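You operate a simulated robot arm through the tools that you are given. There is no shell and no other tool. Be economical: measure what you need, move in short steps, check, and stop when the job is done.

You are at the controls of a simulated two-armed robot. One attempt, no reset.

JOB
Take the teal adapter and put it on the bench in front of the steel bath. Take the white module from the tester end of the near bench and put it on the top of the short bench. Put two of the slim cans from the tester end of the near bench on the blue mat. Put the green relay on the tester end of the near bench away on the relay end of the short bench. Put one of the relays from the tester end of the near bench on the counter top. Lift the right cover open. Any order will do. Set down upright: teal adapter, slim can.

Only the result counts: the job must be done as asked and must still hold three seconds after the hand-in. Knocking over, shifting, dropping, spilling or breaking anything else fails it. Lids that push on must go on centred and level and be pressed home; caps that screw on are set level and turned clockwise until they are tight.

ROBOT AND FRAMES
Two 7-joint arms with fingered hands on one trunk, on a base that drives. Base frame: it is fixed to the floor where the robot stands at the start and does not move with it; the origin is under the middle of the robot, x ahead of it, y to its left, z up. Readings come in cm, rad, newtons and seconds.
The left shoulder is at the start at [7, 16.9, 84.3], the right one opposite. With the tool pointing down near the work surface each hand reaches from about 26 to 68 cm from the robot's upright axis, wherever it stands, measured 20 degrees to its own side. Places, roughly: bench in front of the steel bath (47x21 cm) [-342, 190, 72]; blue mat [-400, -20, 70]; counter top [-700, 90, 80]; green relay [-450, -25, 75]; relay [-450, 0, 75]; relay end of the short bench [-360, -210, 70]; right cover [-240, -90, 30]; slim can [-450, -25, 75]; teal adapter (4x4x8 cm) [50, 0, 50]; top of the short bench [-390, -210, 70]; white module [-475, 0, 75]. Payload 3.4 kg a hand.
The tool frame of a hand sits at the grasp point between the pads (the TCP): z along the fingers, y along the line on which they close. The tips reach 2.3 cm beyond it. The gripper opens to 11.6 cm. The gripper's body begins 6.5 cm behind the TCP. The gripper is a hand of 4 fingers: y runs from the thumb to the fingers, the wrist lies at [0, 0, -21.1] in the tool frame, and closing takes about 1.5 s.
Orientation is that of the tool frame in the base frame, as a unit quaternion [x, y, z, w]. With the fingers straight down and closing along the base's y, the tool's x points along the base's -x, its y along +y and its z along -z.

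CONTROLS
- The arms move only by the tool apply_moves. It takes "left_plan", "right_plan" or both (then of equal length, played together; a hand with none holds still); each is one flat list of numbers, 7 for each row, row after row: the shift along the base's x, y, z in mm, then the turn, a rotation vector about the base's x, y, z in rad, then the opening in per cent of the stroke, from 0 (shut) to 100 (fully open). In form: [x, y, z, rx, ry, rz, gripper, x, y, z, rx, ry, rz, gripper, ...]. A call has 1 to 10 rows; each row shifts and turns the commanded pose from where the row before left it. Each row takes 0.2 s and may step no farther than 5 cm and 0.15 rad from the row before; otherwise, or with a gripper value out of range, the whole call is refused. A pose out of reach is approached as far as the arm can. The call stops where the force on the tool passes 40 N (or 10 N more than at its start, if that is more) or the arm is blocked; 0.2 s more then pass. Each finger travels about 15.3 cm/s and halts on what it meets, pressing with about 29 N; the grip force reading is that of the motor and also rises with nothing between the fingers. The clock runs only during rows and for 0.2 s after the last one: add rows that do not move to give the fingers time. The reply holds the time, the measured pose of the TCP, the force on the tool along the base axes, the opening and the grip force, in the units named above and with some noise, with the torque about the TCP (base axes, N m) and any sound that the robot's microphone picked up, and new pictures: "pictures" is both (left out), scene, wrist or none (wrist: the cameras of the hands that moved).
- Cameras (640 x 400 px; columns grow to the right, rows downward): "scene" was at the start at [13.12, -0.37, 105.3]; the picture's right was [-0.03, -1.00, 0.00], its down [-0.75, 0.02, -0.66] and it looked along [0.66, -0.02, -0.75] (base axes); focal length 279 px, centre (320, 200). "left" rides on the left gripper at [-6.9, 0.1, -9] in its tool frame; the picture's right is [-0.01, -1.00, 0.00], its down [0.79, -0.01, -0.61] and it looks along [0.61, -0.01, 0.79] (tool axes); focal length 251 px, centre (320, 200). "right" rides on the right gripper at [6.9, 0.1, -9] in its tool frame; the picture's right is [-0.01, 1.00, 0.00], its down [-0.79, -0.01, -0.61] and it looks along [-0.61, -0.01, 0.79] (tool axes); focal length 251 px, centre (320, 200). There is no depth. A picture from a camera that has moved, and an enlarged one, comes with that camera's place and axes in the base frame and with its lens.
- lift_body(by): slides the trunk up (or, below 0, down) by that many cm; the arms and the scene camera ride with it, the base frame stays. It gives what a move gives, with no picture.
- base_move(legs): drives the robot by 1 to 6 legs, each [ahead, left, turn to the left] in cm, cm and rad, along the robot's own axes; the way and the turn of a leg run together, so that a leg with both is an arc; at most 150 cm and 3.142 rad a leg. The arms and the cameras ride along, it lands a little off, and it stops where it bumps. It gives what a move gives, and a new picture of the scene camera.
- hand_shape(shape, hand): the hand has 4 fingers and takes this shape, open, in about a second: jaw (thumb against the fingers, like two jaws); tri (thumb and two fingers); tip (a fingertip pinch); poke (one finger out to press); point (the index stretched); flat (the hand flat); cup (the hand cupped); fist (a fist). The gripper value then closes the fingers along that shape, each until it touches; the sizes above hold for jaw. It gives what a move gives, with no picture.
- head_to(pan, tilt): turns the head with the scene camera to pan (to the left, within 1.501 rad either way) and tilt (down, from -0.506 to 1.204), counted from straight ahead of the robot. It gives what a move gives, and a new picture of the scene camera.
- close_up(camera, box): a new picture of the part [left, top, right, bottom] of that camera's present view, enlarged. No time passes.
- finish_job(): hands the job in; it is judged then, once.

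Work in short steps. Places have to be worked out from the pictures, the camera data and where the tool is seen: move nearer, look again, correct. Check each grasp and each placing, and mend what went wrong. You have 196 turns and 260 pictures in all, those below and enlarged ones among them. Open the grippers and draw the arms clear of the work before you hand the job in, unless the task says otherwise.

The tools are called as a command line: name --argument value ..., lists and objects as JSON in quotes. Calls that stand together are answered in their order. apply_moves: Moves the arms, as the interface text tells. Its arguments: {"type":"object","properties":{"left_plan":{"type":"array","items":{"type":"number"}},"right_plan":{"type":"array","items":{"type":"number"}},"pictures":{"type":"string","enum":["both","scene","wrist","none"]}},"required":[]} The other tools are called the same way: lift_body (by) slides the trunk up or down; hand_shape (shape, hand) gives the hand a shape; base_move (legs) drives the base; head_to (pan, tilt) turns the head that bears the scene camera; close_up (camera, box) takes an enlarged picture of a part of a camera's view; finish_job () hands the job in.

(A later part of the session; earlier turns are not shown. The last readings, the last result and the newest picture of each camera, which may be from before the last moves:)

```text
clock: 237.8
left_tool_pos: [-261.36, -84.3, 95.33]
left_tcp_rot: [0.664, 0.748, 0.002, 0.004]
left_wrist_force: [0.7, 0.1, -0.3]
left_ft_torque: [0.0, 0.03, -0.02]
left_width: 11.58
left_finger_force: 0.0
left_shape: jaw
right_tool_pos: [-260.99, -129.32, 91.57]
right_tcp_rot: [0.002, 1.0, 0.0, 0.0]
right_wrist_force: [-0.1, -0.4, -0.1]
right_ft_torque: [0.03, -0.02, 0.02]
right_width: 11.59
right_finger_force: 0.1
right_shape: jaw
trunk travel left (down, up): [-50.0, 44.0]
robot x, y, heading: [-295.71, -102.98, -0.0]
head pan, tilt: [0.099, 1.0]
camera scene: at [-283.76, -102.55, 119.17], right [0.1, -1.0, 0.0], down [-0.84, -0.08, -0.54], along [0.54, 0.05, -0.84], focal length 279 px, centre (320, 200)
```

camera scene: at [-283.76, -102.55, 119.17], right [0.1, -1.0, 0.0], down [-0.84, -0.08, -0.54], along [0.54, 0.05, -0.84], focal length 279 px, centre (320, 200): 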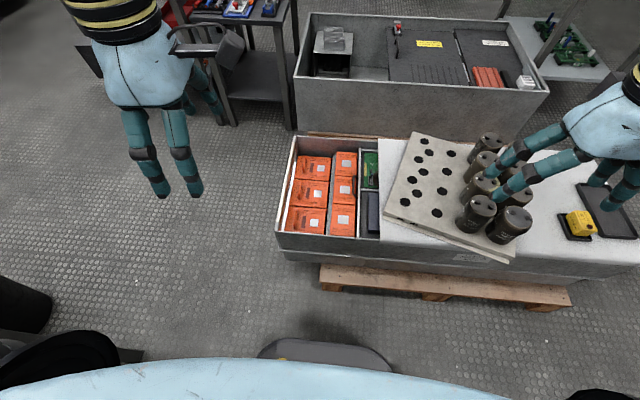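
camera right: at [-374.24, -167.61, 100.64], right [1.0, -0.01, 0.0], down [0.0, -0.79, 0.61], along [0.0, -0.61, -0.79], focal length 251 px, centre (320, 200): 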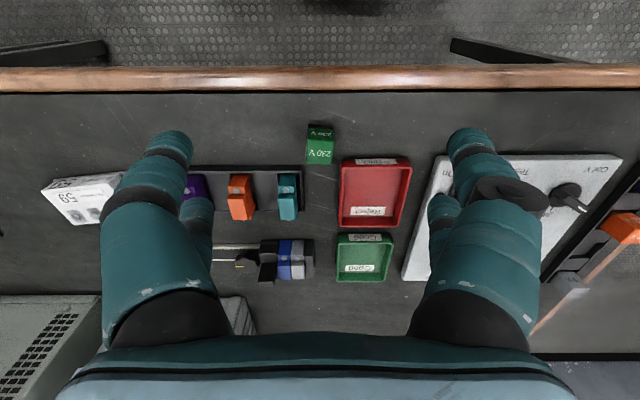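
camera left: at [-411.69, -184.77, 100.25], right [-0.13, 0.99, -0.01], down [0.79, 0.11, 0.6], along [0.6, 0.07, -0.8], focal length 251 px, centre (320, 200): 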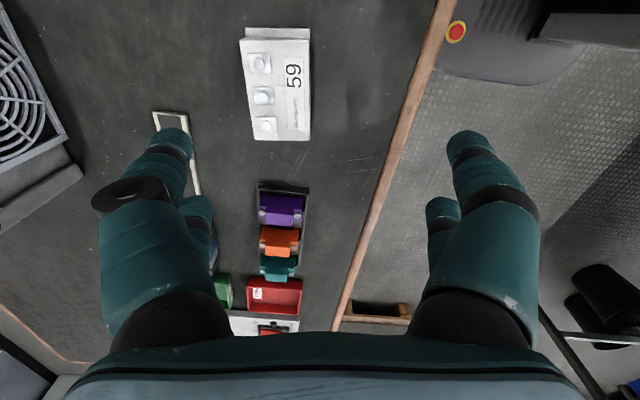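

No flap is obvious yet. I enlarge the crate's left rim and the covers in the farther chest.

close_up --camera "scene" --box '[260, 120, 400, 280]'

close_up --camera "scene" --box '[290, 0, 560, 130]'

```text
2.50 times, centred on (330, 200) of scene
camera zoom: at [-283.76, -102.55, 119.17], right [0.1, -1.0, 0.0], down [-0.84, -0.08, -0.54], along [0.54, 0.05, -0.84], focal length 696 px, centre (295, 200)
```

zoom: 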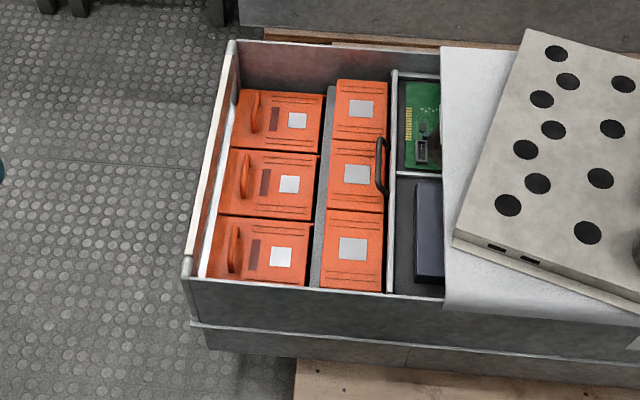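

```text
2.37 times, centred on (425, 65) of scene
camera zoom: at [-283.76, -102.55, 119.17], right [0.1, -1.0, 0.0], down [-0.84, -0.08, -0.54], along [0.54, 0.05, -0.84], focal length 660 px, centre (71, 520)
```

zoom: 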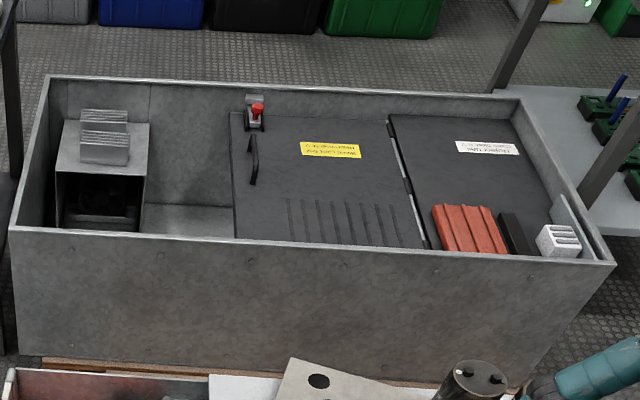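

A black handle stands at the right edge of the right orange column. I enlarge that strongly.

close_up --camera "scene" --box '[280, 130, 390, 250]'

close_up --camera "scene" --box '[340, 140, 390, 200]'

```text
3.33 times, centred on (335, 190) of scene
camera zoom: at [-283.76, -102.55, 119.17], right [0.1, -1.0, 0.0], down [-0.84, -0.08, -0.54], along [0.54, 0.05, -0.84], focal length 929 px, centre (270, 233)
```

zoom: 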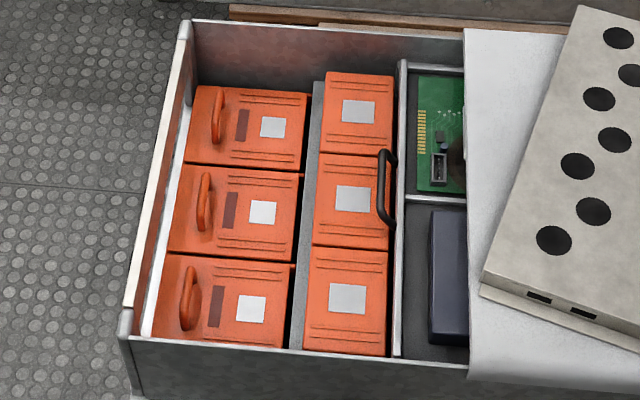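

```text
6.67 times, centred on (365, 170) of scene
camera zoom: at [-283.76, -102.55, 119.17], right [0.1, -1.0, 0.0], down [-0.84, -0.08, -0.54], along [0.54, 0.05, -0.84], focal length 1857 px, centre (20, 400)
```

zoom: 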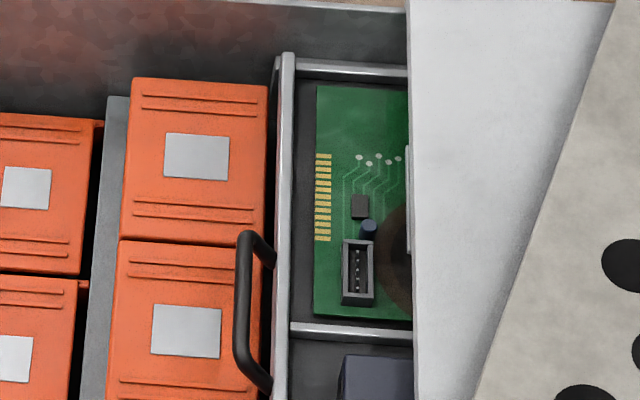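

The nearest left-column orange unit has a handle at about [-238,-90,34] — exactly the stated place, and seen from the labelled side it is the right one of the three. I prepare: left hand aside, base 10 cm left, trunk 20 cm down.

apply_moves --left_plan '[-10, 45, 0, 0, 0, 0, 100, -10, 45, 0, 0, 0, 0, 100, -10, 45, 0, 0, 0, 0, 100]' --pictures "none"

base_move --legs '[[0, 10, 0]]'

lift_body --by -20

```text
clock: 238.6
left_tool_pos: [-264.47, -71.0, 95.01]
left_tcp_rot: [0.665, 0.747, 0.002, 0.005]
left_wrist_force: [0.9, -0.1, -0.5]
left_ft_torque: [-0.02, -0.02, 0.0]
left_width: 11.59
left_finger_force: 0.0
left_shape: jaw
right_tool_pos: [-261.06, -129.21, 91.6]
right_tcp_rot: [0.001, 1.0, -0.001, 0.0]
right_wrist_force: [0.4, 0.6, 1.0]
right_ft_torque: [0.0, -0.01, 0.05]
right_width: 11.59
right_finger_force: 0.1
right_shape: jaw
trunk travel left (down, up): [-50.0, 44.0]
robot x, y, heading: [-295.84, -103.16, -0.006]
head pan, tilt: [0.099, 1.0]
```

```text
clock: 239.8
left_tool_pos: [-264.21, -61.15, 94.91]
left_tcp_rot: [0.664, 0.748, 0.002, 0.004]
left_wrist_force: [0.0, -0.1, 0.0]
left_ft_torque: [-0.01, 0.02, 0.03]
left_width: 11.59
left_finger_force: 0.2
left_shape: jaw
right_tool_pos: [-260.85, -119.44, 91.45]
right_tcp_rot: [0.002, 1.0, 0.0, 0.001]
right_wrist_force: [-0.2, 0.7, 0.5]
right_ft_torque: [0.0, 0.03, -0.01]
right_width: 11.6
right_finger_force: 0.1
right_shape: jaw
trunk travel left (down, up): [-50.0, 44.0]
robot x, y, heading: [-296.46, -93.48, -0.007]
head pan, tilt: [0.099, 1.0]
camera scene: at [-283.73, -92.57, 119.16], right [0.1, -1.0, 0.0], down [-0.84, -0.08, -0.54], along [0.54, 0.05, -0.84], focal length 279 px, centre (320, 200)
```

scene: 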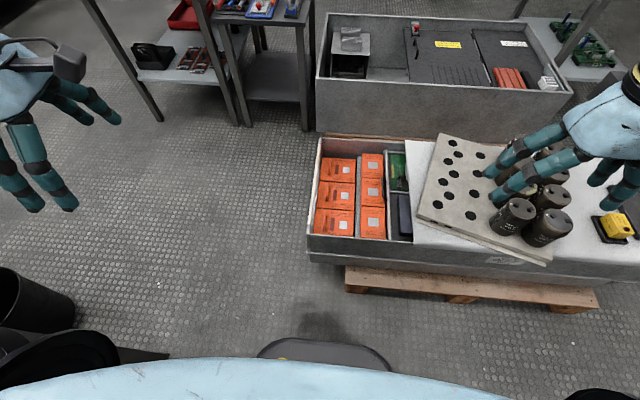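

```text
clock: 241.9
left_tool_pos: [-264.3, -61.06, 75.02]
left_tcp_rot: [0.664, 0.747, 0.002, 0.004]
left_wrist_force: [0.6, -0.5, -0.2]
left_ft_torque: [0.02, 0.01, 0.01]
left_width: 11.59
left_finger_force: 0.2
left_shape: jaw
right_tool_pos: [-260.91, -119.44, 71.51]
right_tcp_rot: [0.002, 1.0, 0.001, 0.0]
right_wrist_force: [0.5, 0.3, 0.3]
right_ft_torque: [0.02, 0.05, -0.02]
right_width: 11.61
right_finger_force: 0.0
right_shape: jaw
trunk travel left (down, up): [-30.0, 64.0]
robot x, y, heading: [-295.74, -93.22, 0.002]
head pan, tilt: [0.099, 1.0]
```

I bring the right hand above the orange units to look at them closely.

apply_moves --right_plan '[0, 40, 0, 0, 0, 0, 100, 0, 40, 0, 0, 0, 0, 100, 0, 40, 0, 0, 0, 0, 100, 15, 40, 0, 0, 0, 0, 100, 15, 40, 0, 0, 0, 0, 100, 15, 40, 0, 0, 0, 0, 100, 15, 40, 0, 0, 0, 0, 100, 15, 0, 0, 0, 0, 0, 100, 0, 0, 0, 0, 0, 0, 100]' --pictures "both"

```text
clock: 243.9
left_tool_pos: [-264.32, -61.16, 74.97]
left_tcp_rot: [0.664, 0.748, 0.002, 0.004]
left_wrist_force: [-0.2, -0.3, 0.9]
left_ft_torque: [0.0, -0.03, -0.04]
left_width: 11.59
left_finger_force: 0.1
left_shape: jaw
right_tool_pos: [-253.28, -91.4, 71.4]
right_tcp_rot: [0.001, 1.0, 0.0, 0.001]
right_wrist_force: [0.9, 0.1, 0.2]
right_ft_torque: [0.01, 0.03, -0.03]
right_width: 11.6
right_finger_force: 0.1
right_shape: jaw
trunk travel left (down, up): [-30.0, 64.0]
robot x, y, heading: [-295.75, -93.08, -0.004]
head pan, tilt: [0.099, 1.0]
camera scene: at [-283.74, -92.6, 99.16], right [0.1, -1.0, 0.0], down [-0.84, -0.08, -0.54], along [0.54, 0.05, -0.84], focal length 279 px, centre (320, 200)
camera right: at [-260.16, -91.17, 80.34], right [0.01, 1.0, 0.0], down [0.79, -0.01, 0.61], along [0.61, -0.01, -0.8], focal length 251 px, centre (320, 200)
```

scene: 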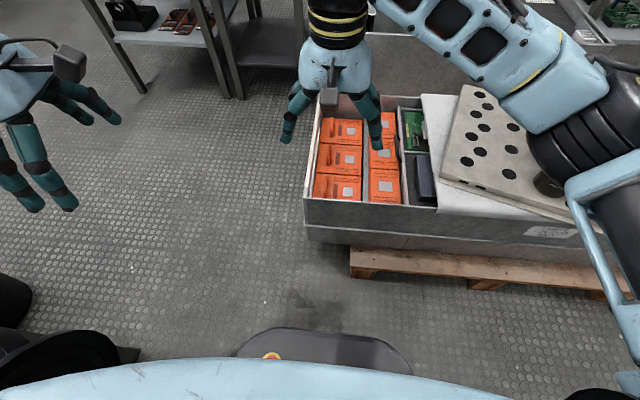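
right: 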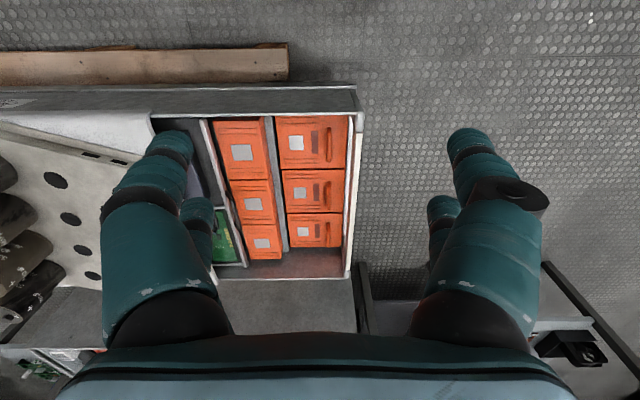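

The right forearm is passing near the capacitors, so I raise the trunk 10 cm again, and enlarge the orange units.

lift_body --by 10

close_up --camera "right" --box '[200, 90, 380, 290]'

close_up --camera "scene" --box '[290, 80, 460, 240]'

```text
clock: 245.3
left_tool_pos: [-264.24, -61.19, 85.03]
left_tcp_rot: [0.664, 0.748, 0.003, 0.005]
left_wrist_force: [-0.6, -0.7, 0.2]
left_ft_torque: [0.02, 0.03, -0.05]
left_width: 11.57
left_finger_force: 0.1
left_shape: jaw
right_tool_pos: [-253.38, -91.46, 81.35]
right_tcp_rot: [0.003, 1.0, 0.0, 0.0]
right_wrist_force: [0.5, -1.2, 0.1]
right_ft_torque: [0.01, -0.01, -0.01]
right_width: 11.61
right_finger_force: 0.0
right_shape: jaw
trunk travel left (down, up): [-40.0, 54.0]
robot x, y, heading: [-295.97, -93.22, -0.001]
head pan, tilt: [0.099, 1.0]
```

```text
2.00 times, centred on (290, 190) of right
camera zoom: at [-260.15, -91.19, 90.32], right [0.01, 1.0, 0.0], down [0.8, -0.01, 0.61], along [0.61, -0.01, -0.8], focal length 503 px, centre (380, 220)
```

zoom: 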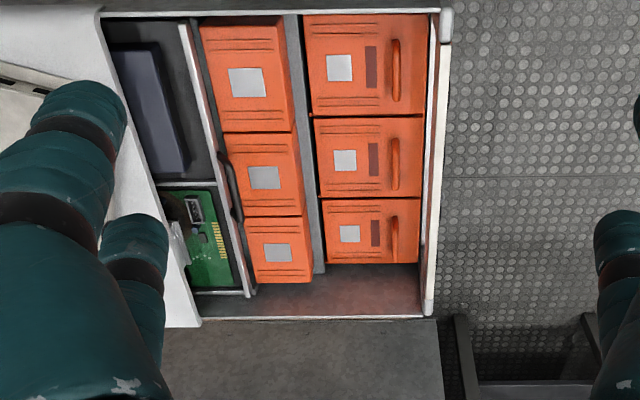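

```text
2.50 times, centred on (375, 160) of scene
camera zoom: at [-283.72, -92.6, 109.16], right [0.1, -1.0, 0.0], down [-0.84, -0.08, -0.54], along [0.54, 0.05, -0.84], focal length 696 px, centre (182, 300)
```

zoom: 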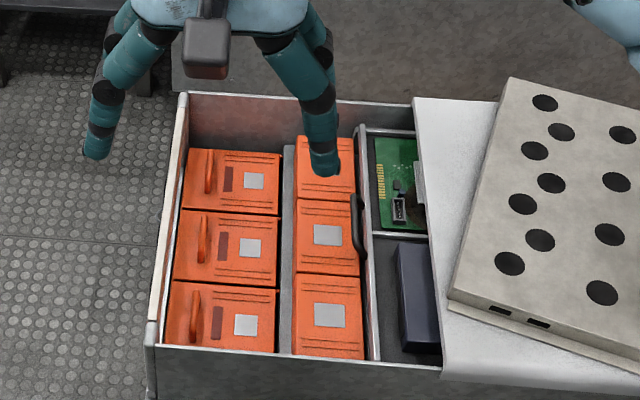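

The near handle-unit matches the stated place. I will use the left hand (its elbow stays clear of the capacitors): right hand back to the right, left hand turned back to the forward orientation and brought above the handle.

apply_moves --right_plan '[-15, -40, 0, 0, 0, 0, 100, -15, -40, 0, 0, 0, 0, 100, 0, -40, 0, 0, 0, 0, 100, 0, -40, 0, 0, 0, 0, 100, 0, -40, 0, 0, 0, 0, 100, 0, -40, 0, 0, 0, 0, 100, 0, -40, 0, 0, 0, 0, 100, 0, -40, 0, 0, 0, 0, 100, 0, 0, 0, 0, 0, 0, 100, 0, 0, 0, 0, 0, 0, 100]' --left_plan '[0, 0, 0, 0, 0, 0.145, 100, 0, 0, 0, 0, 0, 0.145, 100, 0, 0, 0, 0, 0, 0.145, 100, 0, 0, 0, 0, 0, 0.145, 100, 0, 0, 0, 0, 0, 0.145, 100, 0, 0, 0, 0, 0, 0.145, 100, 0, 0, 0, 0, 0, 0.145, 100, 0, 0, 0, 0, 0, 0.145, 100, 0, 0, 0, 0, 0, 0.145, 100, 0, 0, 0, 0, 0, 0.14, 100]' --pictures "none"

apply_moves --left_plan '[30, -30, 0, 0, 0, 0, 100, 30, -30, 0, 0, 0, 0, 100, 40, -30, 0, 0, 0, 0, 100, 40, -30, 0, 0, 0, 0, 100, 40, -30, 0, 0, 0, 0, 100, 40, -30, 0, 0, 0, 0, 100, 30, -30, -30, 0, 0, 0, 80, 10, -30, -40, 0, 0, 0, 60, 0, -20, -40, 0, 0, 0, 60, 0, 0, -30, 0, 0, 0, 60]' --pictures "both"

```text
clock: 247.5
left_tool_pos: [-264.25, -61.22, 85.0]
left_tcp_rot: [0.003, 1.0, 0.004, 0.002]
left_wrist_force: [-0.4, 0.2, -0.2]
left_ft_torque: [-0.01, 0.04, -0.02]
left_width: 11.6
left_finger_force: 0.2
left_shape: jaw
right_tool_pos: [-256.44, -123.43, 81.48]
right_tcp_rot: [0.002, 1.0, 0.0, 0.0]
right_wrist_force: [0.3, 0.0, -0.2]
right_ft_torque: [0.0, -0.02, 0.0]
right_width: 11.58
right_finger_force: 0.0
right_shape: jaw
trunk travel left (down, up): [-40.0, 54.0]
robot x, y, heading: [-295.87, -92.97, -0.007]
head pan, tilt: [0.099, 1.0]
```

```text
refused: row 7 steps farther than a row can; nothing moved
```

One row was too long; I resend with smaller steps.

apply_moves --left_plan '[30, -35, 0, 0, 0, 0, 100, 30, -35, 0, 0, 0, 0, 100, 30, -35, 0, 0, 0, 0, 100, 30, -35, 0, 0, 0, 0, 100, 30, -35, 0, 0, 0, 0, 100, 30, -35, 0, 0, 0, 0, 100, 30, -35, 0, 0, 0, 0, 80, 30, -35, 0, 0, 0, 0, 60, 15, -10, -40, 0, 0, 0, 60, 0, 0, -45, 0, 0, 0, 60]' --pictures "both"

```text
clock: 249.7
left_tool_pos: [-239.02, -89.95, 76.43]
left_tcp_rot: [0.005, 1.0, 0.004, 0.0]
left_wrist_force: [0.8, -0.1, -0.8]
left_ft_torque: [0.03, 0.04, 0.02]
left_width: 7.03
left_finger_force: 0.0
left_shape: jaw
right_tool_pos: [-256.31, -123.35, 81.35]
right_tcp_rot: [0.002, 1.0, 0.0, -0.002]
right_wrist_force: [-0.3, 0.3, 0.1]
right_ft_torque: [0.03, 0.01, -0.01]
right_width: 11.58
right_finger_force: 0.1
right_shape: jaw
trunk travel left (down, up): [-40.0, 54.0]
robot x, y, heading: [-296.04, -93.01, -0.006]
head pan, tilt: [0.099, 1.0]
camera scene: at [-283.7, -92.63, 109.16], right [0.1, -1.0, 0.0], down [-0.84, -0.08, -0.54], along [0.54, 0.05, -0.84], focal length 279 px, centre (320, 200)
camera left: at [-232.19, -90.12, 85.46], right [0.0, -1.0, -0.01], down [-0.8, -0.01, 0.6], along [-0.6, 0.01, -0.8], focal length 251 px, centre (320, 200)
```

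scene: 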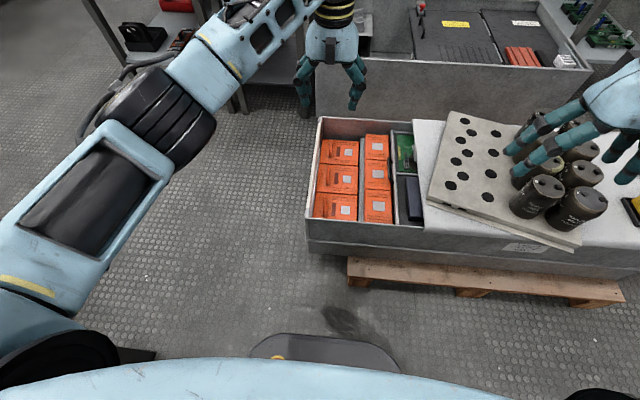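
left: 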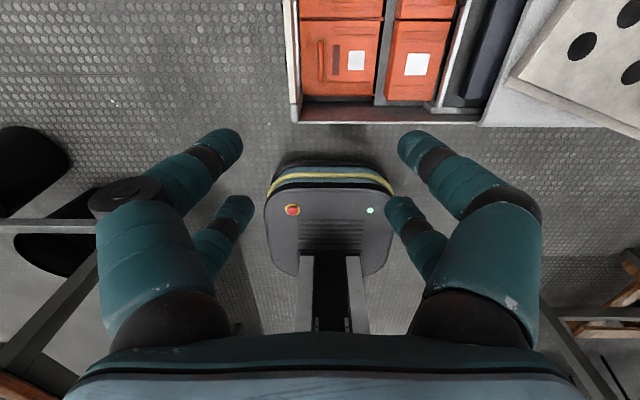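

Handle at about [-239,-89.7, top ≈37]; the crate's wall is close on its north side, so I tilt the hand 0.45 rad toward south (wrist leaning south) before going down, with the fingers a quarter open.

apply_moves --left_plan '[0, 0, -30, 0.15, 0, 0, 50, 0, 0, -40, 0.15, 0, 0, 40, 0, 0, -45, 0.15, 0, 0, 35, 0, 0, -45, 0, 0, 0, 35, 0, 0, -45, 0, 0, 0, 35, 0, 0, -45, 0, 0, 0, 35, 0, 0, -45, 0, 0, 0, 35, 0, 0, 0, 0, 0, 0, 35]' --pictures "both"

```text
clock: 251.5
left_tool_pos: [-241.92, -87.2, 49.86]
left_tcp_rot: [0.004, 0.974, 0.228, 0.0]
left_wrist_force: [0.9, 0.2, -0.3]
left_ft_torque: [0.03, 0.0, 0.01]
left_width: 4.13
left_finger_force: 0.0
left_shape: jaw
left hand out of reach, approached as far as the arm can: row 3, 4, 5, 6, 7
right_tool_pos: [-256.3, -123.28, 81.31]
right_tcp_rot: [0.002, 1.0, 0.0, 0.001]
right_wrist_force: [-0.1, -0.1, -0.5]
right_ft_torque: [-0.01, 0.02, -0.01]
right_width: 11.58
right_finger_force: 0.1
right_shape: jaw
trunk travel left (down, up): [-40.0, 54.0]
robot x, y, heading: [-295.83, -93.27, -0.008]
head pan, tilt: [0.099, 1.0]
camera scene: at [-283.72, -92.59, 109.16], right [0.1, -1.0, 0.0], down [-0.84, -0.08, -0.54], along [0.54, 0.05, -0.84], focal length 279 px, centre (320, 200)
camera left: at [-235.07, -91.21, 57.89], right [0.0, -0.9, -0.44], down [-0.8, -0.27, 0.54], along [-0.6, 0.35, -0.71], focal length 251 px, centre (320, 200)
```

scene: 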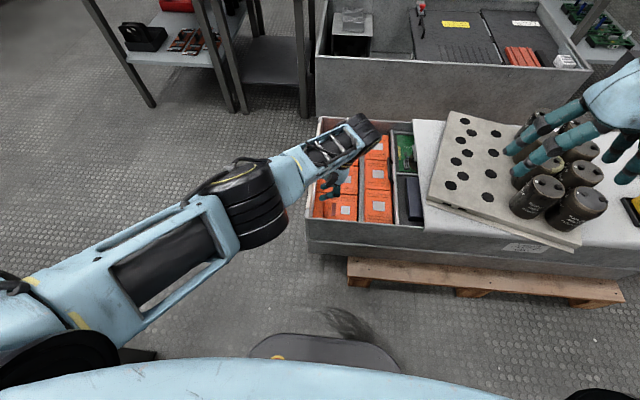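
left: 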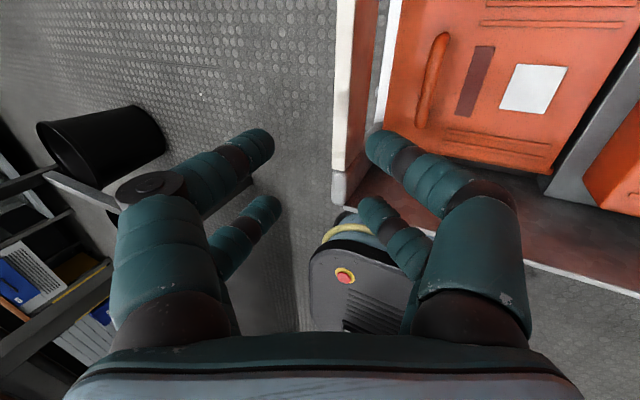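

The arm ran out of reach at this height. I raise both hands, then lower the trunk 20 cm.

apply_moves --left_plan '[0, 0, 50, 0, 0, 0, 35, 0, 0, 50, 0, 0, 0, 35, 0, 0, 50, 0, 0, 0, 35, 0, 0, 50, 0, 0, 0, 35, 0, 0, 0, 0, 0, 0, 35]' --right_plan '[0, 0, 40, 0, 0, 0, 100, 0, 0, 40, 0, 0, 0, 100, 0, 0, 40, 0, 0, 0, 100, 0, 0, 30, 0, 0, 0, 100, 0, 0, 0, 0, 0, 0, 100]' --pictures "none"

lift_body --by -20

```text
clock: 252.7
left_tool_pos: [-241.9, -87.11, 69.6]
left_tcp_rot: [0.004, 0.974, 0.228, 0.0]
left_wrist_force: [-0.2, -0.4, 0.3]
left_ft_torque: [0.0, 0.02, -0.02]
left_width: 4.09
left_finger_force: 0.0
left_shape: jaw
right_tool_pos: [-256.41, -123.34, 96.34]
right_tcp_rot: [0.003, 1.0, -0.001, -0.001]
right_wrist_force: [-0.8, 0.1, 0.2]
right_ft_torque: [-0.01, 0.0, 0.0]
right_width: 11.59
right_finger_force: 0.1
right_shape: jaw
trunk travel left (down, up): [-40.0, 54.0]
robot x, y, heading: [-295.79, -92.8, -0.003]
head pan, tilt: [0.099, 1.0]
```

```text
clock: 254.8
left_tool_pos: [-241.91, -87.06, 49.64]
left_tcp_rot: [0.004, 0.974, 0.227, 0.002]
left_wrist_force: [-0.1, -0.1, -0.1]
left_ft_torque: [0.02, 0.02, 0.0]
left_width: 4.09
left_finger_force: 0.0
left_shape: jaw
right_tool_pos: [-256.33, -123.37, 76.49]
right_tcp_rot: [0.001, 1.0, -0.001, 0.0]
right_wrist_force: [-0.3, 0.7, 0.2]
right_ft_torque: [-0.01, -0.02, 0.01]
right_width: 11.59
right_finger_force: 0.0
right_shape: jaw
trunk travel left (down, up): [-20.0, 74.0]
robot x, y, heading: [-295.7, -93.23, -0.006]
head pan, tilt: [0.099, 1.0]
```

Now I go to just above the handle.

apply_moves --left_plan '[15, -14, 0, 0, 0, 0, 35, 14, -14, 0, 0, 0, 0, 35, 0, 0, -30, 0, 0, 0, 30, 0, 0, -30, 0, 0, 0, 30, 0, 0, 0, 0, 0, 0, 30]' --pictures "both"

```text
clock: 256.1
left_tool_pos: [-239.37, -89.53, 43.48]
left_tcp_rot: [0.004, 0.974, 0.228, 0.0]
left_wrist_force: [0.3, -1.4, 0.6]
left_ft_torque: [0.01, -0.02, 0.0]
left_width: 3.49
left_finger_force: 0.0
left_shape: jaw
left hand out of reach, approached as far as the arm can: row 4
right_tool_pos: [-256.42, -123.31, 76.31]
right_tcp_rot: [0.001, 1.0, 0.0, 0.0]
right_wrist_force: [0.2, 1.1, -0.6]
right_ft_torque: [0.0, -0.01, 0.02]
right_width: 11.6
right_finger_force: 0.2
right_shape: jaw
trunk travel left (down, up): [-20.0, 74.0]
robot x, y, heading: [-296.06, -93.36, -0.002]
head pan, tilt: [0.099, 1.0]
camera scene: at [-283.74, -92.63, 89.16], right [0.1, -1.0, 0.0], down [-0.84, -0.08, -0.54], along [0.54, 0.05, -0.84], focal length 279 px, centre (320, 200)
camera left: at [-232.58, -93.51, 51.51], right [0.0, -0.9, -0.44], down [-0.8, -0.27, 0.54], along [-0.6, 0.35, -0.71], focal length 251 px, centre (320, 200)
```

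scene: 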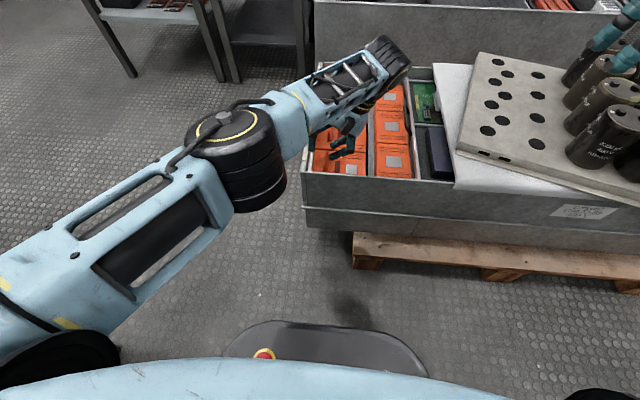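
left: 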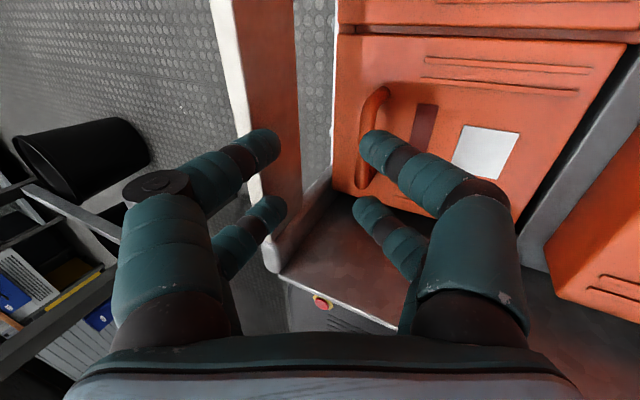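

Handle seen at [-239.4,-89.7]. To gain reach I raise the hand 2 cm, roll the base 8 cm forward and take the hand back by as much.

apply_moves --left_plan '[0, 0, 25, 0, 0, 0, 25]' --pictures "none"

base_move --legs '[[8, 0, 0]]'

apply_moves --left_plan '[-40, 0, 0, 0, 0, 0, 25, -40, -8, 0, 0, 0, 0, 25, 0, 0, -30, 0, 0, 0, 25, 0, 0, 0, 0, 0, 0, 25]' --pictures "wrist"

```text
clock: 256.4
left_tool_pos: [-239.43, -89.38, 46.1]
left_tcp_rot: [0.004, 0.974, 0.228, 0.001]
left_wrist_force: [0.8, -0.3, 0.3]
left_ft_torque: [0.04, -0.03, 0.01]
left_width: 2.93
left_finger_force: 0.0
left_shape: jaw
right_tool_pos: [-256.21, -123.29, 76.44]
right_tcp_rot: [0.002, 1.0, 0.001, 0.0]
right_wrist_force: [-0.3, -0.1, -0.8]
right_ft_torque: [-0.01, -0.02, 0.0]
right_width: 11.59
right_finger_force: 0.0
right_shape: jaw
trunk travel left (down, up): [-20.0, 74.0]
robot x, y, heading: [-296.1, -93.09, -0.003]
head pan, tilt: [0.099, 1.0]
```

```text
clock: 257.5
left_tool_pos: [-231.14, -89.5, 46.08]
left_tcp_rot: [0.004, 0.974, 0.228, -0.001]
left_wrist_force: [-0.4, -0.6, 0.3]
left_ft_torque: [0.0, 0.02, 0.02]
left_width: 2.92
left_finger_force: 0.1
left_shape: jaw
right_tool_pos: [-248.08, -123.19, 76.3]
right_tcp_rot: [0.002, 1.0, 0.0, -0.001]
right_wrist_force: [0.3, -0.1, -0.9]
right_ft_torque: [0.03, 0.04, -0.02]
right_width: 11.63
right_finger_force: 0.2
right_shape: jaw
trunk travel left (down, up): [-20.0, 74.0]
robot x, y, heading: [-287.71, -92.94, -0.003]
head pan, tilt: [0.099, 1.0]
camera scene: at [-275.51, -92.66, 89.15], right [0.1, -1.0, 0.0], down [-0.84, -0.08, -0.54], along [0.54, 0.05, -0.84], focal length 279 px, centre (320, 200)
```

scene: 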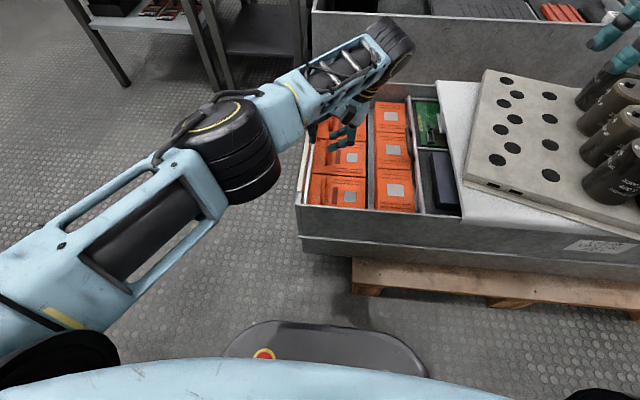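

```text
clock: 258.5
left_tool_pos: [-239.16, -90.35, 43.01]
left_tcp_rot: [0.003, 0.974, 0.227, 0.0]
left_wrist_force: [0.3, 0.4, 0.4]
left_ft_torque: [0.0, 0.0, 0.02]
left_width: 2.94
left_finger_force: 0.0
left_shape: jaw
right_tool_pos: [-248.16, -123.31, 76.27]
right_tcp_rot: [0.001, 1.0, 0.0, 0.0]
right_wrist_force: [-0.7, 1.0, -0.2]
right_ft_torque: [0.01, 0.02, 0.04]
right_width: 11.6
right_finger_force: 0.1
right_shape: jaw
trunk travel left (down, up): [-20.0, 74.0]
robot x, y, heading: [-287.66, -93.33, -0.002]
head pan, tilt: [0.099, 1.0]
camera left: at [-232.39, -94.29, 51.13], right [0.0, -0.9, -0.44], down [-0.8, -0.27, 0.54], along [-0.6, 0.35, -0.71], focal length 251 px, centre (320, 200)
```

left: 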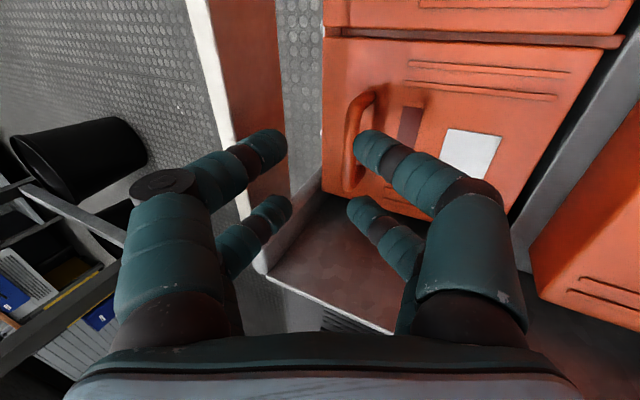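

Handle centre confirmed at [-239.1,-89.9,~36.3]. I descend to TCP z≈38 so the fingertips straddle the bar.

apply_moves --left_plan '[0, 0, -20, 0, 0, 0, 25, 0, 0, -20, 0, 0, 0, 25, 0, 0, -11, 0, 0, 0, 25, 0, 0, 0, 0, 0, 0, 25]' --pictures "wrist"

close_up --camera "left" --box '[240, 80, 440, 240]'

```text
clock: 259.5
left_tool_pos: [-239.38, -90.2, 37.93]
left_tcp_rot: [0.004, 0.974, 0.228, 0.002]
left_wrist_force: [1.5, -1.6, 8.4]
left_ft_torque: [-0.13, -0.09, -0.01]
left_width: 2.89
left_finger_force: 0.0
left_shape: jaw
right_tool_pos: [-248.08, -123.33, 76.29]
right_tcp_rot: [0.003, 1.0, -0.001, 0.0]
right_wrist_force: [-0.3, -0.1, 0.1]
right_ft_torque: [-0.01, 0.0, -0.01]
right_width: 11.6
right_finger_force: 0.0
right_shape: jaw
trunk travel left (down, up): [-20.0, 74.0]
robot x, y, heading: [-287.61, -93.16, -0.004]
head pan, tilt: [0.099, 1.0]
camera left: at [-232.46, -94.28, 46.02], right [0.0, -0.9, -0.44], down [-0.8, -0.27, 0.54], along [-0.6, 0.35, -0.72], focal length 251 px, centre (320, 200)
```

left: 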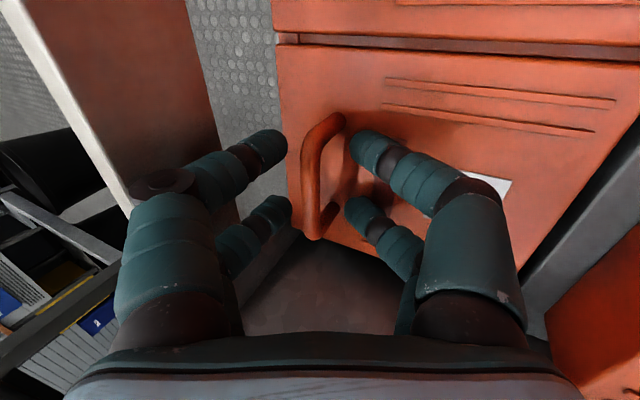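

```text
2.50 times, centred on (340, 160) of left
camera zoom: at [-232.46, -94.28, 46.02], right [0.0, -0.9, -0.44], down [-0.8, -0.27, 0.54], along [-0.6, 0.35, -0.72], focal length 629 px, centre (270, 300)
```

zoom: 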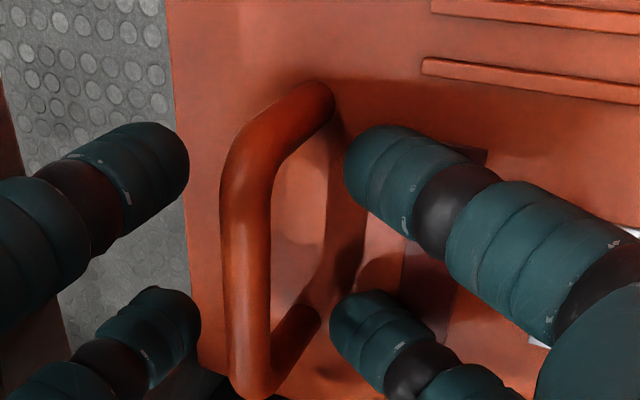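

The bar is between the finger pairs; the south tips touch the cover lightly. I rise 4 mm and close on the handle.

apply_moves --left_plan '[0, 0, 4, 0, 0, 0, 25, 0, 0, 0, 0, 0, 0, 10, 0, 0, 0, 0, 0, 0, 0, 0, 0, 0, 0, 0, 0, 0, 0, 0, 0, 0, 0, 0, 0, 0, 0, 0, 0, 0, 0, 0]' --pictures "wrist"

```text
clock: 260.9
left_tool_pos: [-239.26, -90.38, 38.33]
left_tcp_rot: [0.003, 0.974, 0.227, 0.002]
left_wrist_force: [-8.7, 2.4, 2.9]
left_ft_torque: [-0.21, 0.08, -0.02]
left_width: 0.32
left_finger_force: 29.1
left_shape: jaw
right_tool_pos: [-248.18, -123.24, 76.39]
right_tcp_rot: [0.002, 1.0, 0.0, 0.0]
right_wrist_force: [0.2, 0.7, -0.3]
right_ft_torque: [0.01, 0.0, 0.0]
right_width: 11.59
right_finger_force: 0.1
right_shape: jaw
trunk travel left (down, up): [-20.0, 74.0]
robot x, y, heading: [-287.57, -93.09, -0.001]
head pan, tilt: [0.099, 1.0]
camera left: at [-232.48, -94.24, 46.41], right [0.0, -0.9, -0.44], down [-0.8, -0.27, 0.54], along [-0.6, 0.35, -0.71], focal length 251 px, centre (320, 200)
```

left: 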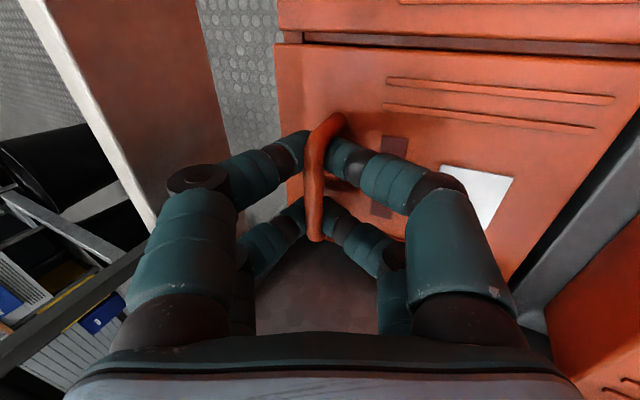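

Gripped. I try a first small arc: cover turning up about a hinge on its south edge (y≈-100.5, z≈32), watching the forces.

apply_moves --left_plan '[0, -3, 5, 0.05, 0, 0, 0, 0, -3.5, 5, 0.05, 0, 0, 0, 0, -3.5, 5, 0.05, 0, 0, 0, 0, 0, 0, 0, 0, 0, 0]' --pictures "wrist"

```text
clock: 261.9
left_tool_pos: [-239.29, -91.24, 39.93]
left_tcp_rot: [0.003, 0.954, 0.299, 0.001]
left_wrist_force: [-16.3, 14.4, 8.6]
left_ft_torque: [0.04, 0.04, 0.07]
left_width: 0.21
left_finger_force: 29.0
left_shape: jaw
right_tool_pos: [-248.16, -123.31, 76.57]
right_tcp_rot: [0.001, 1.0, -0.001, 0.001]
right_wrist_force: [-0.4, 0.8, -0.1]
right_ft_torque: [0.01, 0.02, -0.04]
right_width: 11.58
right_finger_force: 0.0
right_shape: jaw
trunk travel left (down, up): [-20.0, 74.0]
robot x, y, heading: [-288.05, -93.15, -0.005]
head pan, tilt: [0.099, 1.0]
camera left: at [-232.47, -96.33, 47.41], right [0.0, -0.82, -0.57], down [-0.8, -0.35, 0.49], along [-0.6, 0.45, -0.66], focal length 251 px, centre (320, 200)
```

left: 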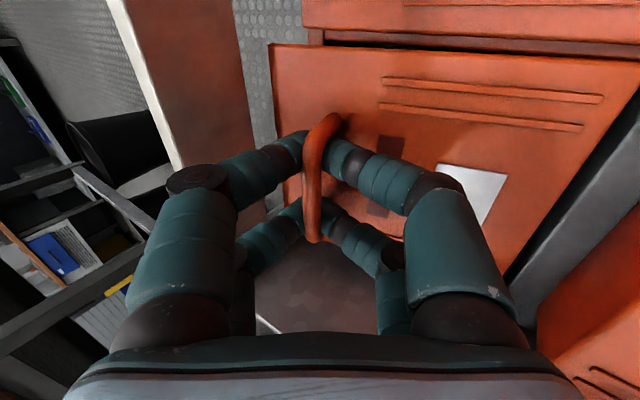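

The cover lifts as supposed. I continue along the arc with a little less southward motion.

apply_moves --left_plan '[0, -3, 7.8, 0.08, 0, 0, 0, 0, -4.5, 7.5, 0.08, 0, 0, 0, 0, -5.5, 7, 0.08, 0, 0, 0, 0, -6, 6.5, 0.08, 0, 0, 0, 0, 0, 0, 0, 0, 0, 0]' --pictures "both"

```text
clock: 263.1
left_tool_pos: [-239.3, -92.14, 41.39]
left_tcp_rot: [0.004, 0.927, 0.375, 0.0]
left_wrist_force: [-13.3, -3.0, -0.8]
left_ft_torque: [-0.08, -0.08, 0.04]
left_width: 0.24
left_finger_force: 29.3
left_shape: jaw
left hand out of reach, approached as far as the arm can: row 3, 4
right_tool_pos: [-248.28, -123.4, 76.42]
right_tcp_rot: [0.002, 1.0, 0.0, 0.0]
right_wrist_force: [-0.3, 0.3, -0.6]
right_ft_torque: [-0.03, -0.04, -0.03]
right_width: 11.6
right_finger_force: 0.0
right_shape: jaw
trunk travel left (down, up): [-20.0, 74.0]
robot x, y, heading: [-287.86, -93.18, -0.004]
head pan, tilt: [0.099, 1.0]
camera scene: at [-275.64, -92.69, 89.17], right [0.1, -1.0, 0.0], down [-0.84, -0.08, -0.54], along [0.54, 0.05, -0.84], focal length 279 px, centre (320, 200)
camera left: at [-232.49, -98.33, 47.89], right [0.0, -0.72, -0.69], down [-0.8, -0.42, 0.43], along [-0.6, 0.55, -0.57], focal length 251 px, centre (320, 200)
```

scene: 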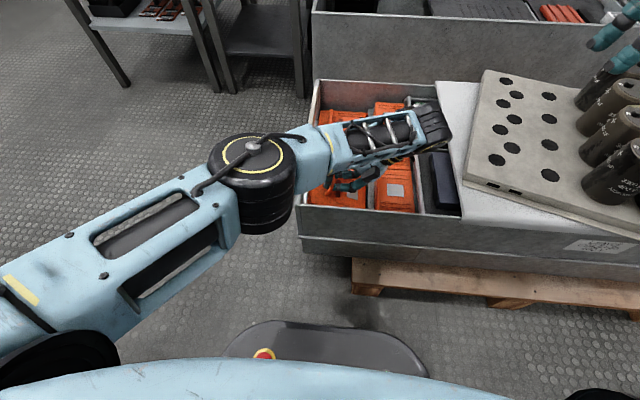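
left: 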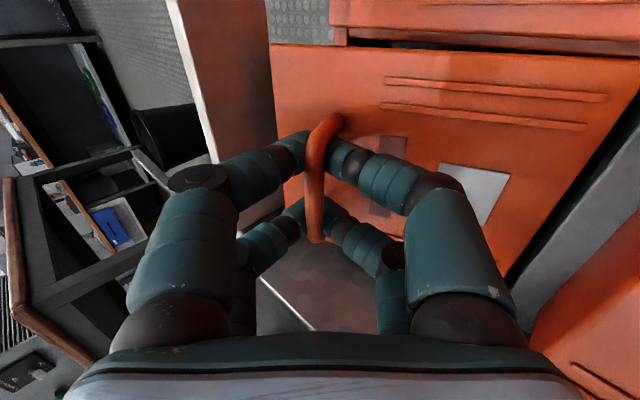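

The hand cannot tilt further, so I carry the bar along the arc by translation, letting it turn between the fingers.

apply_moves --left_plan '[0, -11.2, 12.3, 0, 0, 0, 0, 0, -12.7, 10.4, 0, 0, 0, 0, 0, -14.2, 8.5, 0, 0, 0, 0, 0, 0, 0, 0, 0, 0, 0]' --pictures "both"

```text
clock: 264.1
left_tool_pos: [-239.13, -92.08, 41.24]
left_tcp_rot: [0.004, 0.927, 0.374, -0.001]
left_wrist_force: [-16.0, -4.1, -1.7]
left_ft_torque: [-0.17, 0.01, 0.04]
left_width: 0.21
left_finger_force: 29.2
left_shape: jaw
left hand out of reach, approached as far as the arm can: row 1, 2, 3
right_tool_pos: [-248.11, -123.28, 76.41]
right_tcp_rot: [0.002, 1.0, 0.0, -0.001]
right_wrist_force: [0.4, -0.7, 0.0]
right_ft_torque: [-0.04, 0.0, 0.01]
right_width: 11.56
right_finger_force: 0.1
right_shape: jaw
trunk travel left (down, up): [-20.0, 74.0]
robot x, y, heading: [-287.55, -93.06, 0.001]
head pan, tilt: [0.099, 1.0]
camera scene: at [-275.64, -92.68, 89.17], right [0.1, -1.0, 0.0], down [-0.84, -0.08, -0.54], along [0.54, 0.05, -0.84], focal length 279 px, centre (320, 200)
camera left: at [-232.48, -98.29, 47.89], right [0.0, -0.72, -0.69], down [-0.8, -0.42, 0.43], along [-0.6, 0.55, -0.57], focal length 251 px, centre (320, 200)
```

scene: 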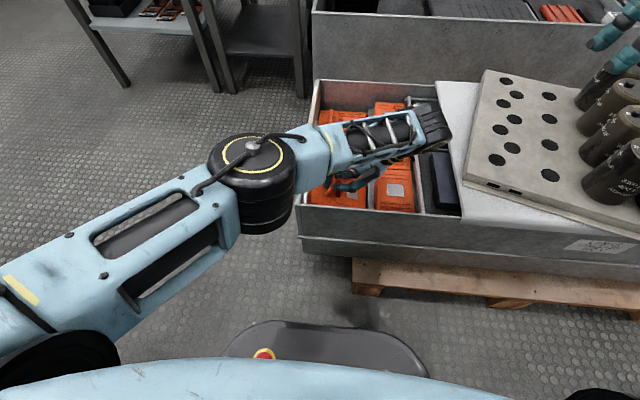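
left: 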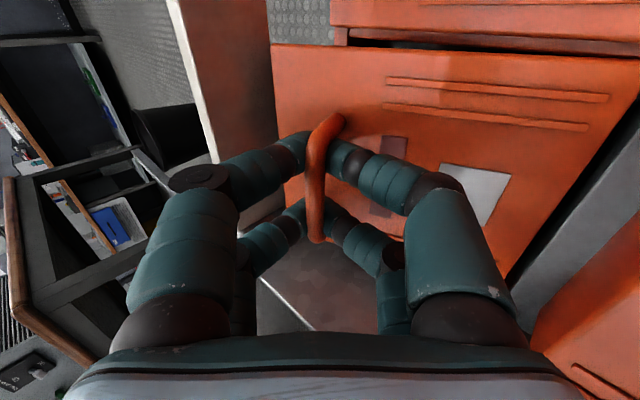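

The left arm's wrist is at its limit here: the shoulder should be more in line. I lower the cover gently back, release, and will move the base ~27 cm south to try again.

apply_moves --left_plan '[0, 4, -7, -0.08, 0, 0, 0, 0, 4, -7, -0.08, 0, 0, 0, 0, 4, -7, -0.08, 0, 0, 0, 0, 3.5, -7, -0.08, 0, 0, 0, 0, 0, 0, 0, 0, 0, 0, 0, 0, 0, 0, 0, 0, 25, 0, 0, 0, 0, 0, 0, 30, 0, 0, 0, 0, 0, 0, 30]' --pictures "wrist"

```text
clock: 265.9
left_tool_pos: [-239.24, -90.56, 38.61]
left_tcp_rot: [0.004, 0.975, 0.222, 0.001]
left_wrist_force: [-0.8, -0.1, -0.8]
left_ft_torque: [-0.01, -0.01, 0.0]
left_width: 3.43
left_finger_force: 0.0
left_shape: jaw
right_tool_pos: [-248.16, -123.34, 76.39]
right_tcp_rot: [0.002, 1.0, 0.0, 0.0]
right_wrist_force: [0.4, 0.5, 0.3]
right_ft_torque: [0.0, -0.02, 0.03]
right_width: 11.56
right_finger_force: 0.2
right_shape: jaw
trunk travel left (down, up): [-20.0, 74.0]
robot x, y, heading: [-287.88, -93.33, 0.002]
head pan, tilt: [0.099, 1.0]
camera left: at [-232.46, -94.33, 46.75], right [0.0, -0.9, -0.43], down [-0.8, -0.26, 0.54], along [-0.6, 0.34, -0.72], focal length 251 px, centre (320, 200)
```

left: 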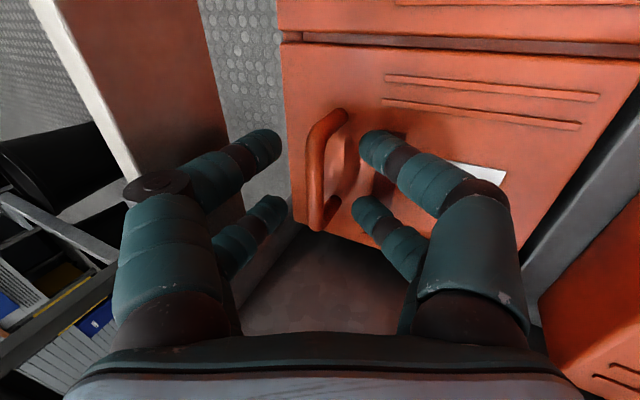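

I lift the left hand out, raise the right hand, and slide the base 25 cm to the right (south).

apply_moves --left_plan '[0, 0, 30, 0, 0, 0, 30, 0, 0, 40, 0, 0, 0, 30, 0, 0, 45, 0, 0, 0, 30, 0, 0, 45, 0, 0, 0, 30]' --right_plan '[-10, 0, 40, 0, 0, 0, 100, -10, 0, 40, 0, 0, 0, 100, 0, 0, 40, 0, 0, 0, 100, 0, 0, 0, 0, 0, 0, 100]' --pictures "none"

base_move --legs '[[0, -25, 0]]'

```text
clock: 266.9
left_tool_pos: [-239.32, -90.29, 54.63]
left_tcp_rot: [0.003, 0.975, 0.222, 0.001]
left_wrist_force: [0.2, -0.3, -0.6]
left_ft_torque: [0.01, -0.01, -0.03]
left_width: 3.45
left_finger_force: 0.1
left_shape: jaw
right_tool_pos: [-248.33, -122.97, 87.07]
right_tcp_rot: [0.002, 1.0, -0.001, 0.001]
right_wrist_force: [0.4, -0.2, -0.4]
right_ft_torque: [-0.01, 0.01, 0.02]
right_width: 11.58
right_finger_force: 0.0
right_shape: jaw
right hand out of reach, approached as far as the arm can: row 3
trunk travel left (down, up): [-20.0, 74.0]
robot x, y, heading: [-287.61, -93.14, -0.002]
head pan, tilt: [0.099, 1.0]
```

```text
clock: 268.7
left_tool_pos: [-239.29, -114.98, 54.85]
left_tcp_rot: [0.004, 0.975, 0.223, 0.001]
left_wrist_force: [0.7, 0.0, -0.6]
left_ft_torque: [0.0, -0.01, 0.01]
left_width: 3.46
left_finger_force: 0.0
left_shape: jaw
right_tool_pos: [-248.42, -147.53, 87.0]
right_tcp_rot: [0.002, 1.0, 0.0, 0.001]
right_wrist_force: [0.1, 0.5, 0.1]
right_ft_torque: [0.01, -0.05, -0.01]
right_width: 11.59
right_finger_force: 0.0
right_shape: jaw
trunk travel left (down, up): [-20.0, 74.0]
robot x, y, heading: [-288.11, -118.0, -0.004]
head pan, tilt: [0.099, 1.0]
camera scene: at [-275.64, -117.32, 89.16], right [0.1, -1.0, 0.0], down [-0.84, -0.08, -0.54], along [0.54, 0.05, -0.84], focal length 279 px, centre (320, 200)
```

scene: 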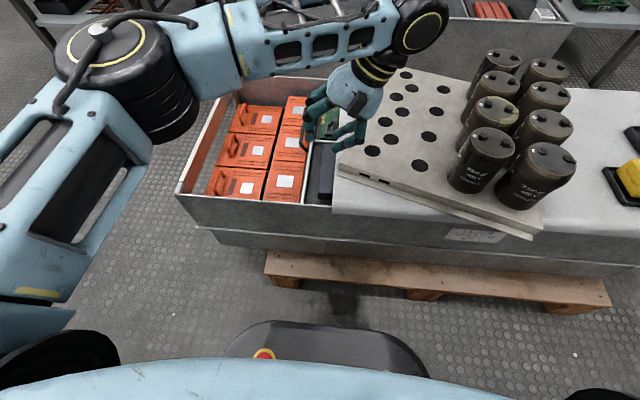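

I test, in free air above the spot, how far the hand can tilt now.

apply_moves --left_plan '[0, 40, 30, 0, 0, 0, 25, 0, 40, 0, 0, 0, 0, 25, 0, 0, 0, 0.15, 0, 0, 25, 0, 0, 0, 0.15, 0, 0, 25, 0, 0, 0, 0.15, 0, 0, 25, 0, 0, 0, 0.15, 0, 0, 25, 0, 0, 0, 0.15, 0, 0, 25, 0, 0, 0, 0.15, 0, 0, 25, 0, 0, 0, 0, 0, 0, 25]' --pictures "scene"

```text
clock: 270.7
left_tool_pos: [-241.83, -104.97, 57.62]
left_tcp_rot: [0.008, 0.787, 0.617, 0.003]
left_wrist_force: [-0.4, -0.9, 0.1]
left_ft_torque: [-0.05, 0.0, -0.02]
left_width: 2.93
left_finger_force: 0.0
left_shape: jaw
left hand out of reach, approached as far as the arm can: row 8
right_tool_pos: [-248.37, -147.53, 87.01]
right_tcp_rot: [0.002, 1.0, 0.0, 0.0]
right_wrist_force: [1.0, -0.2, -0.5]
right_ft_torque: [0.0, 0.0, -0.01]
right_width: 11.6
right_finger_force: 0.3
right_shape: jaw
trunk travel left (down, up): [-20.0, 74.0]
robot x, y, heading: [-288.19, -118.08, -0.003]
head pan, tilt: [0.099, 1.0]
camera scene: at [-275.63, -117.29, 89.16], right [0.1, -1.0, 0.0], down [-0.84, -0.08, -0.54], along [0.54, 0.05, -0.84], focal length 279 px, centre (320, 200)
```

scene: 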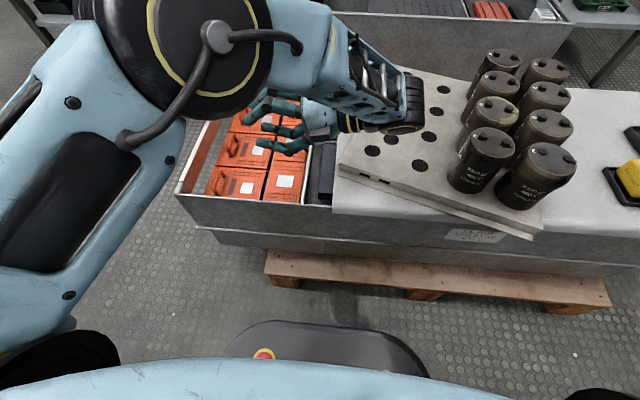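

Tilt up to 1.33 rad works from here. I go back to 0.45 rad tilt above the handle.

apply_moves --left_plan '[4, 20, 10, -0.147, 0, 0, 25, 4, 25, 0, -0.147, 0, 0, 25, 4, 25, 0, -0.147, 0, 0, 25, 4, 25, 0, -0.147, 0, 0, 25, 4, 25, 0, -0.147, 0, 0, 25, 5, 25, 0, -0.145, 0, 0, 25, 0, 0, -40, 0, 0, 0, 25, 0, 0, -40, 0, 0, 0, 25, 0, 0, -40, 0, 0, 0, 25, 0, 0, 0, 0, 0, 0, 25]' --pictures "wrist"

```text
clock: 272.9
left_tool_pos: [-239.24, -90.89, 46.53]
left_tcp_rot: [0.004, 0.973, 0.232, 0.002]
left_wrist_force: [0.0, 0.0, 0.3]
left_ft_torque: [0.03, 0.0, 0.0]
left_width: 2.93
left_finger_force: 0.0
left_shape: jaw
right_tool_pos: [-248.43, -147.47, 87.11]
right_tcp_rot: [0.002, 1.0, 0.0, 0.0]
right_wrist_force: [-0.1, 0.3, 0.5]
right_ft_torque: [0.01, -0.02, -0.04]
right_width: 11.58
right_finger_force: 0.0
right_shape: jaw
trunk travel left (down, up): [-20.0, 74.0]
robot x, y, heading: [-288.13, -117.73, 0.0]
head pan, tilt: [0.099, 1.0]
camera left: at [-232.46, -94.89, 54.64], right [0.0, -0.89, -0.45], down [-0.8, -0.28, 0.54], along [-0.6, 0.36, -0.71], focal length 251 px, centre (320, 200)
```

left: 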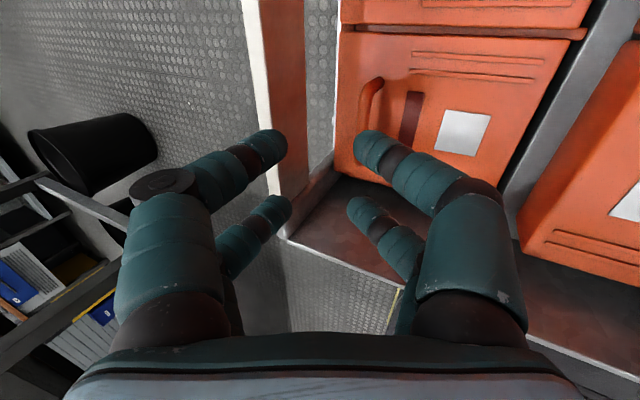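

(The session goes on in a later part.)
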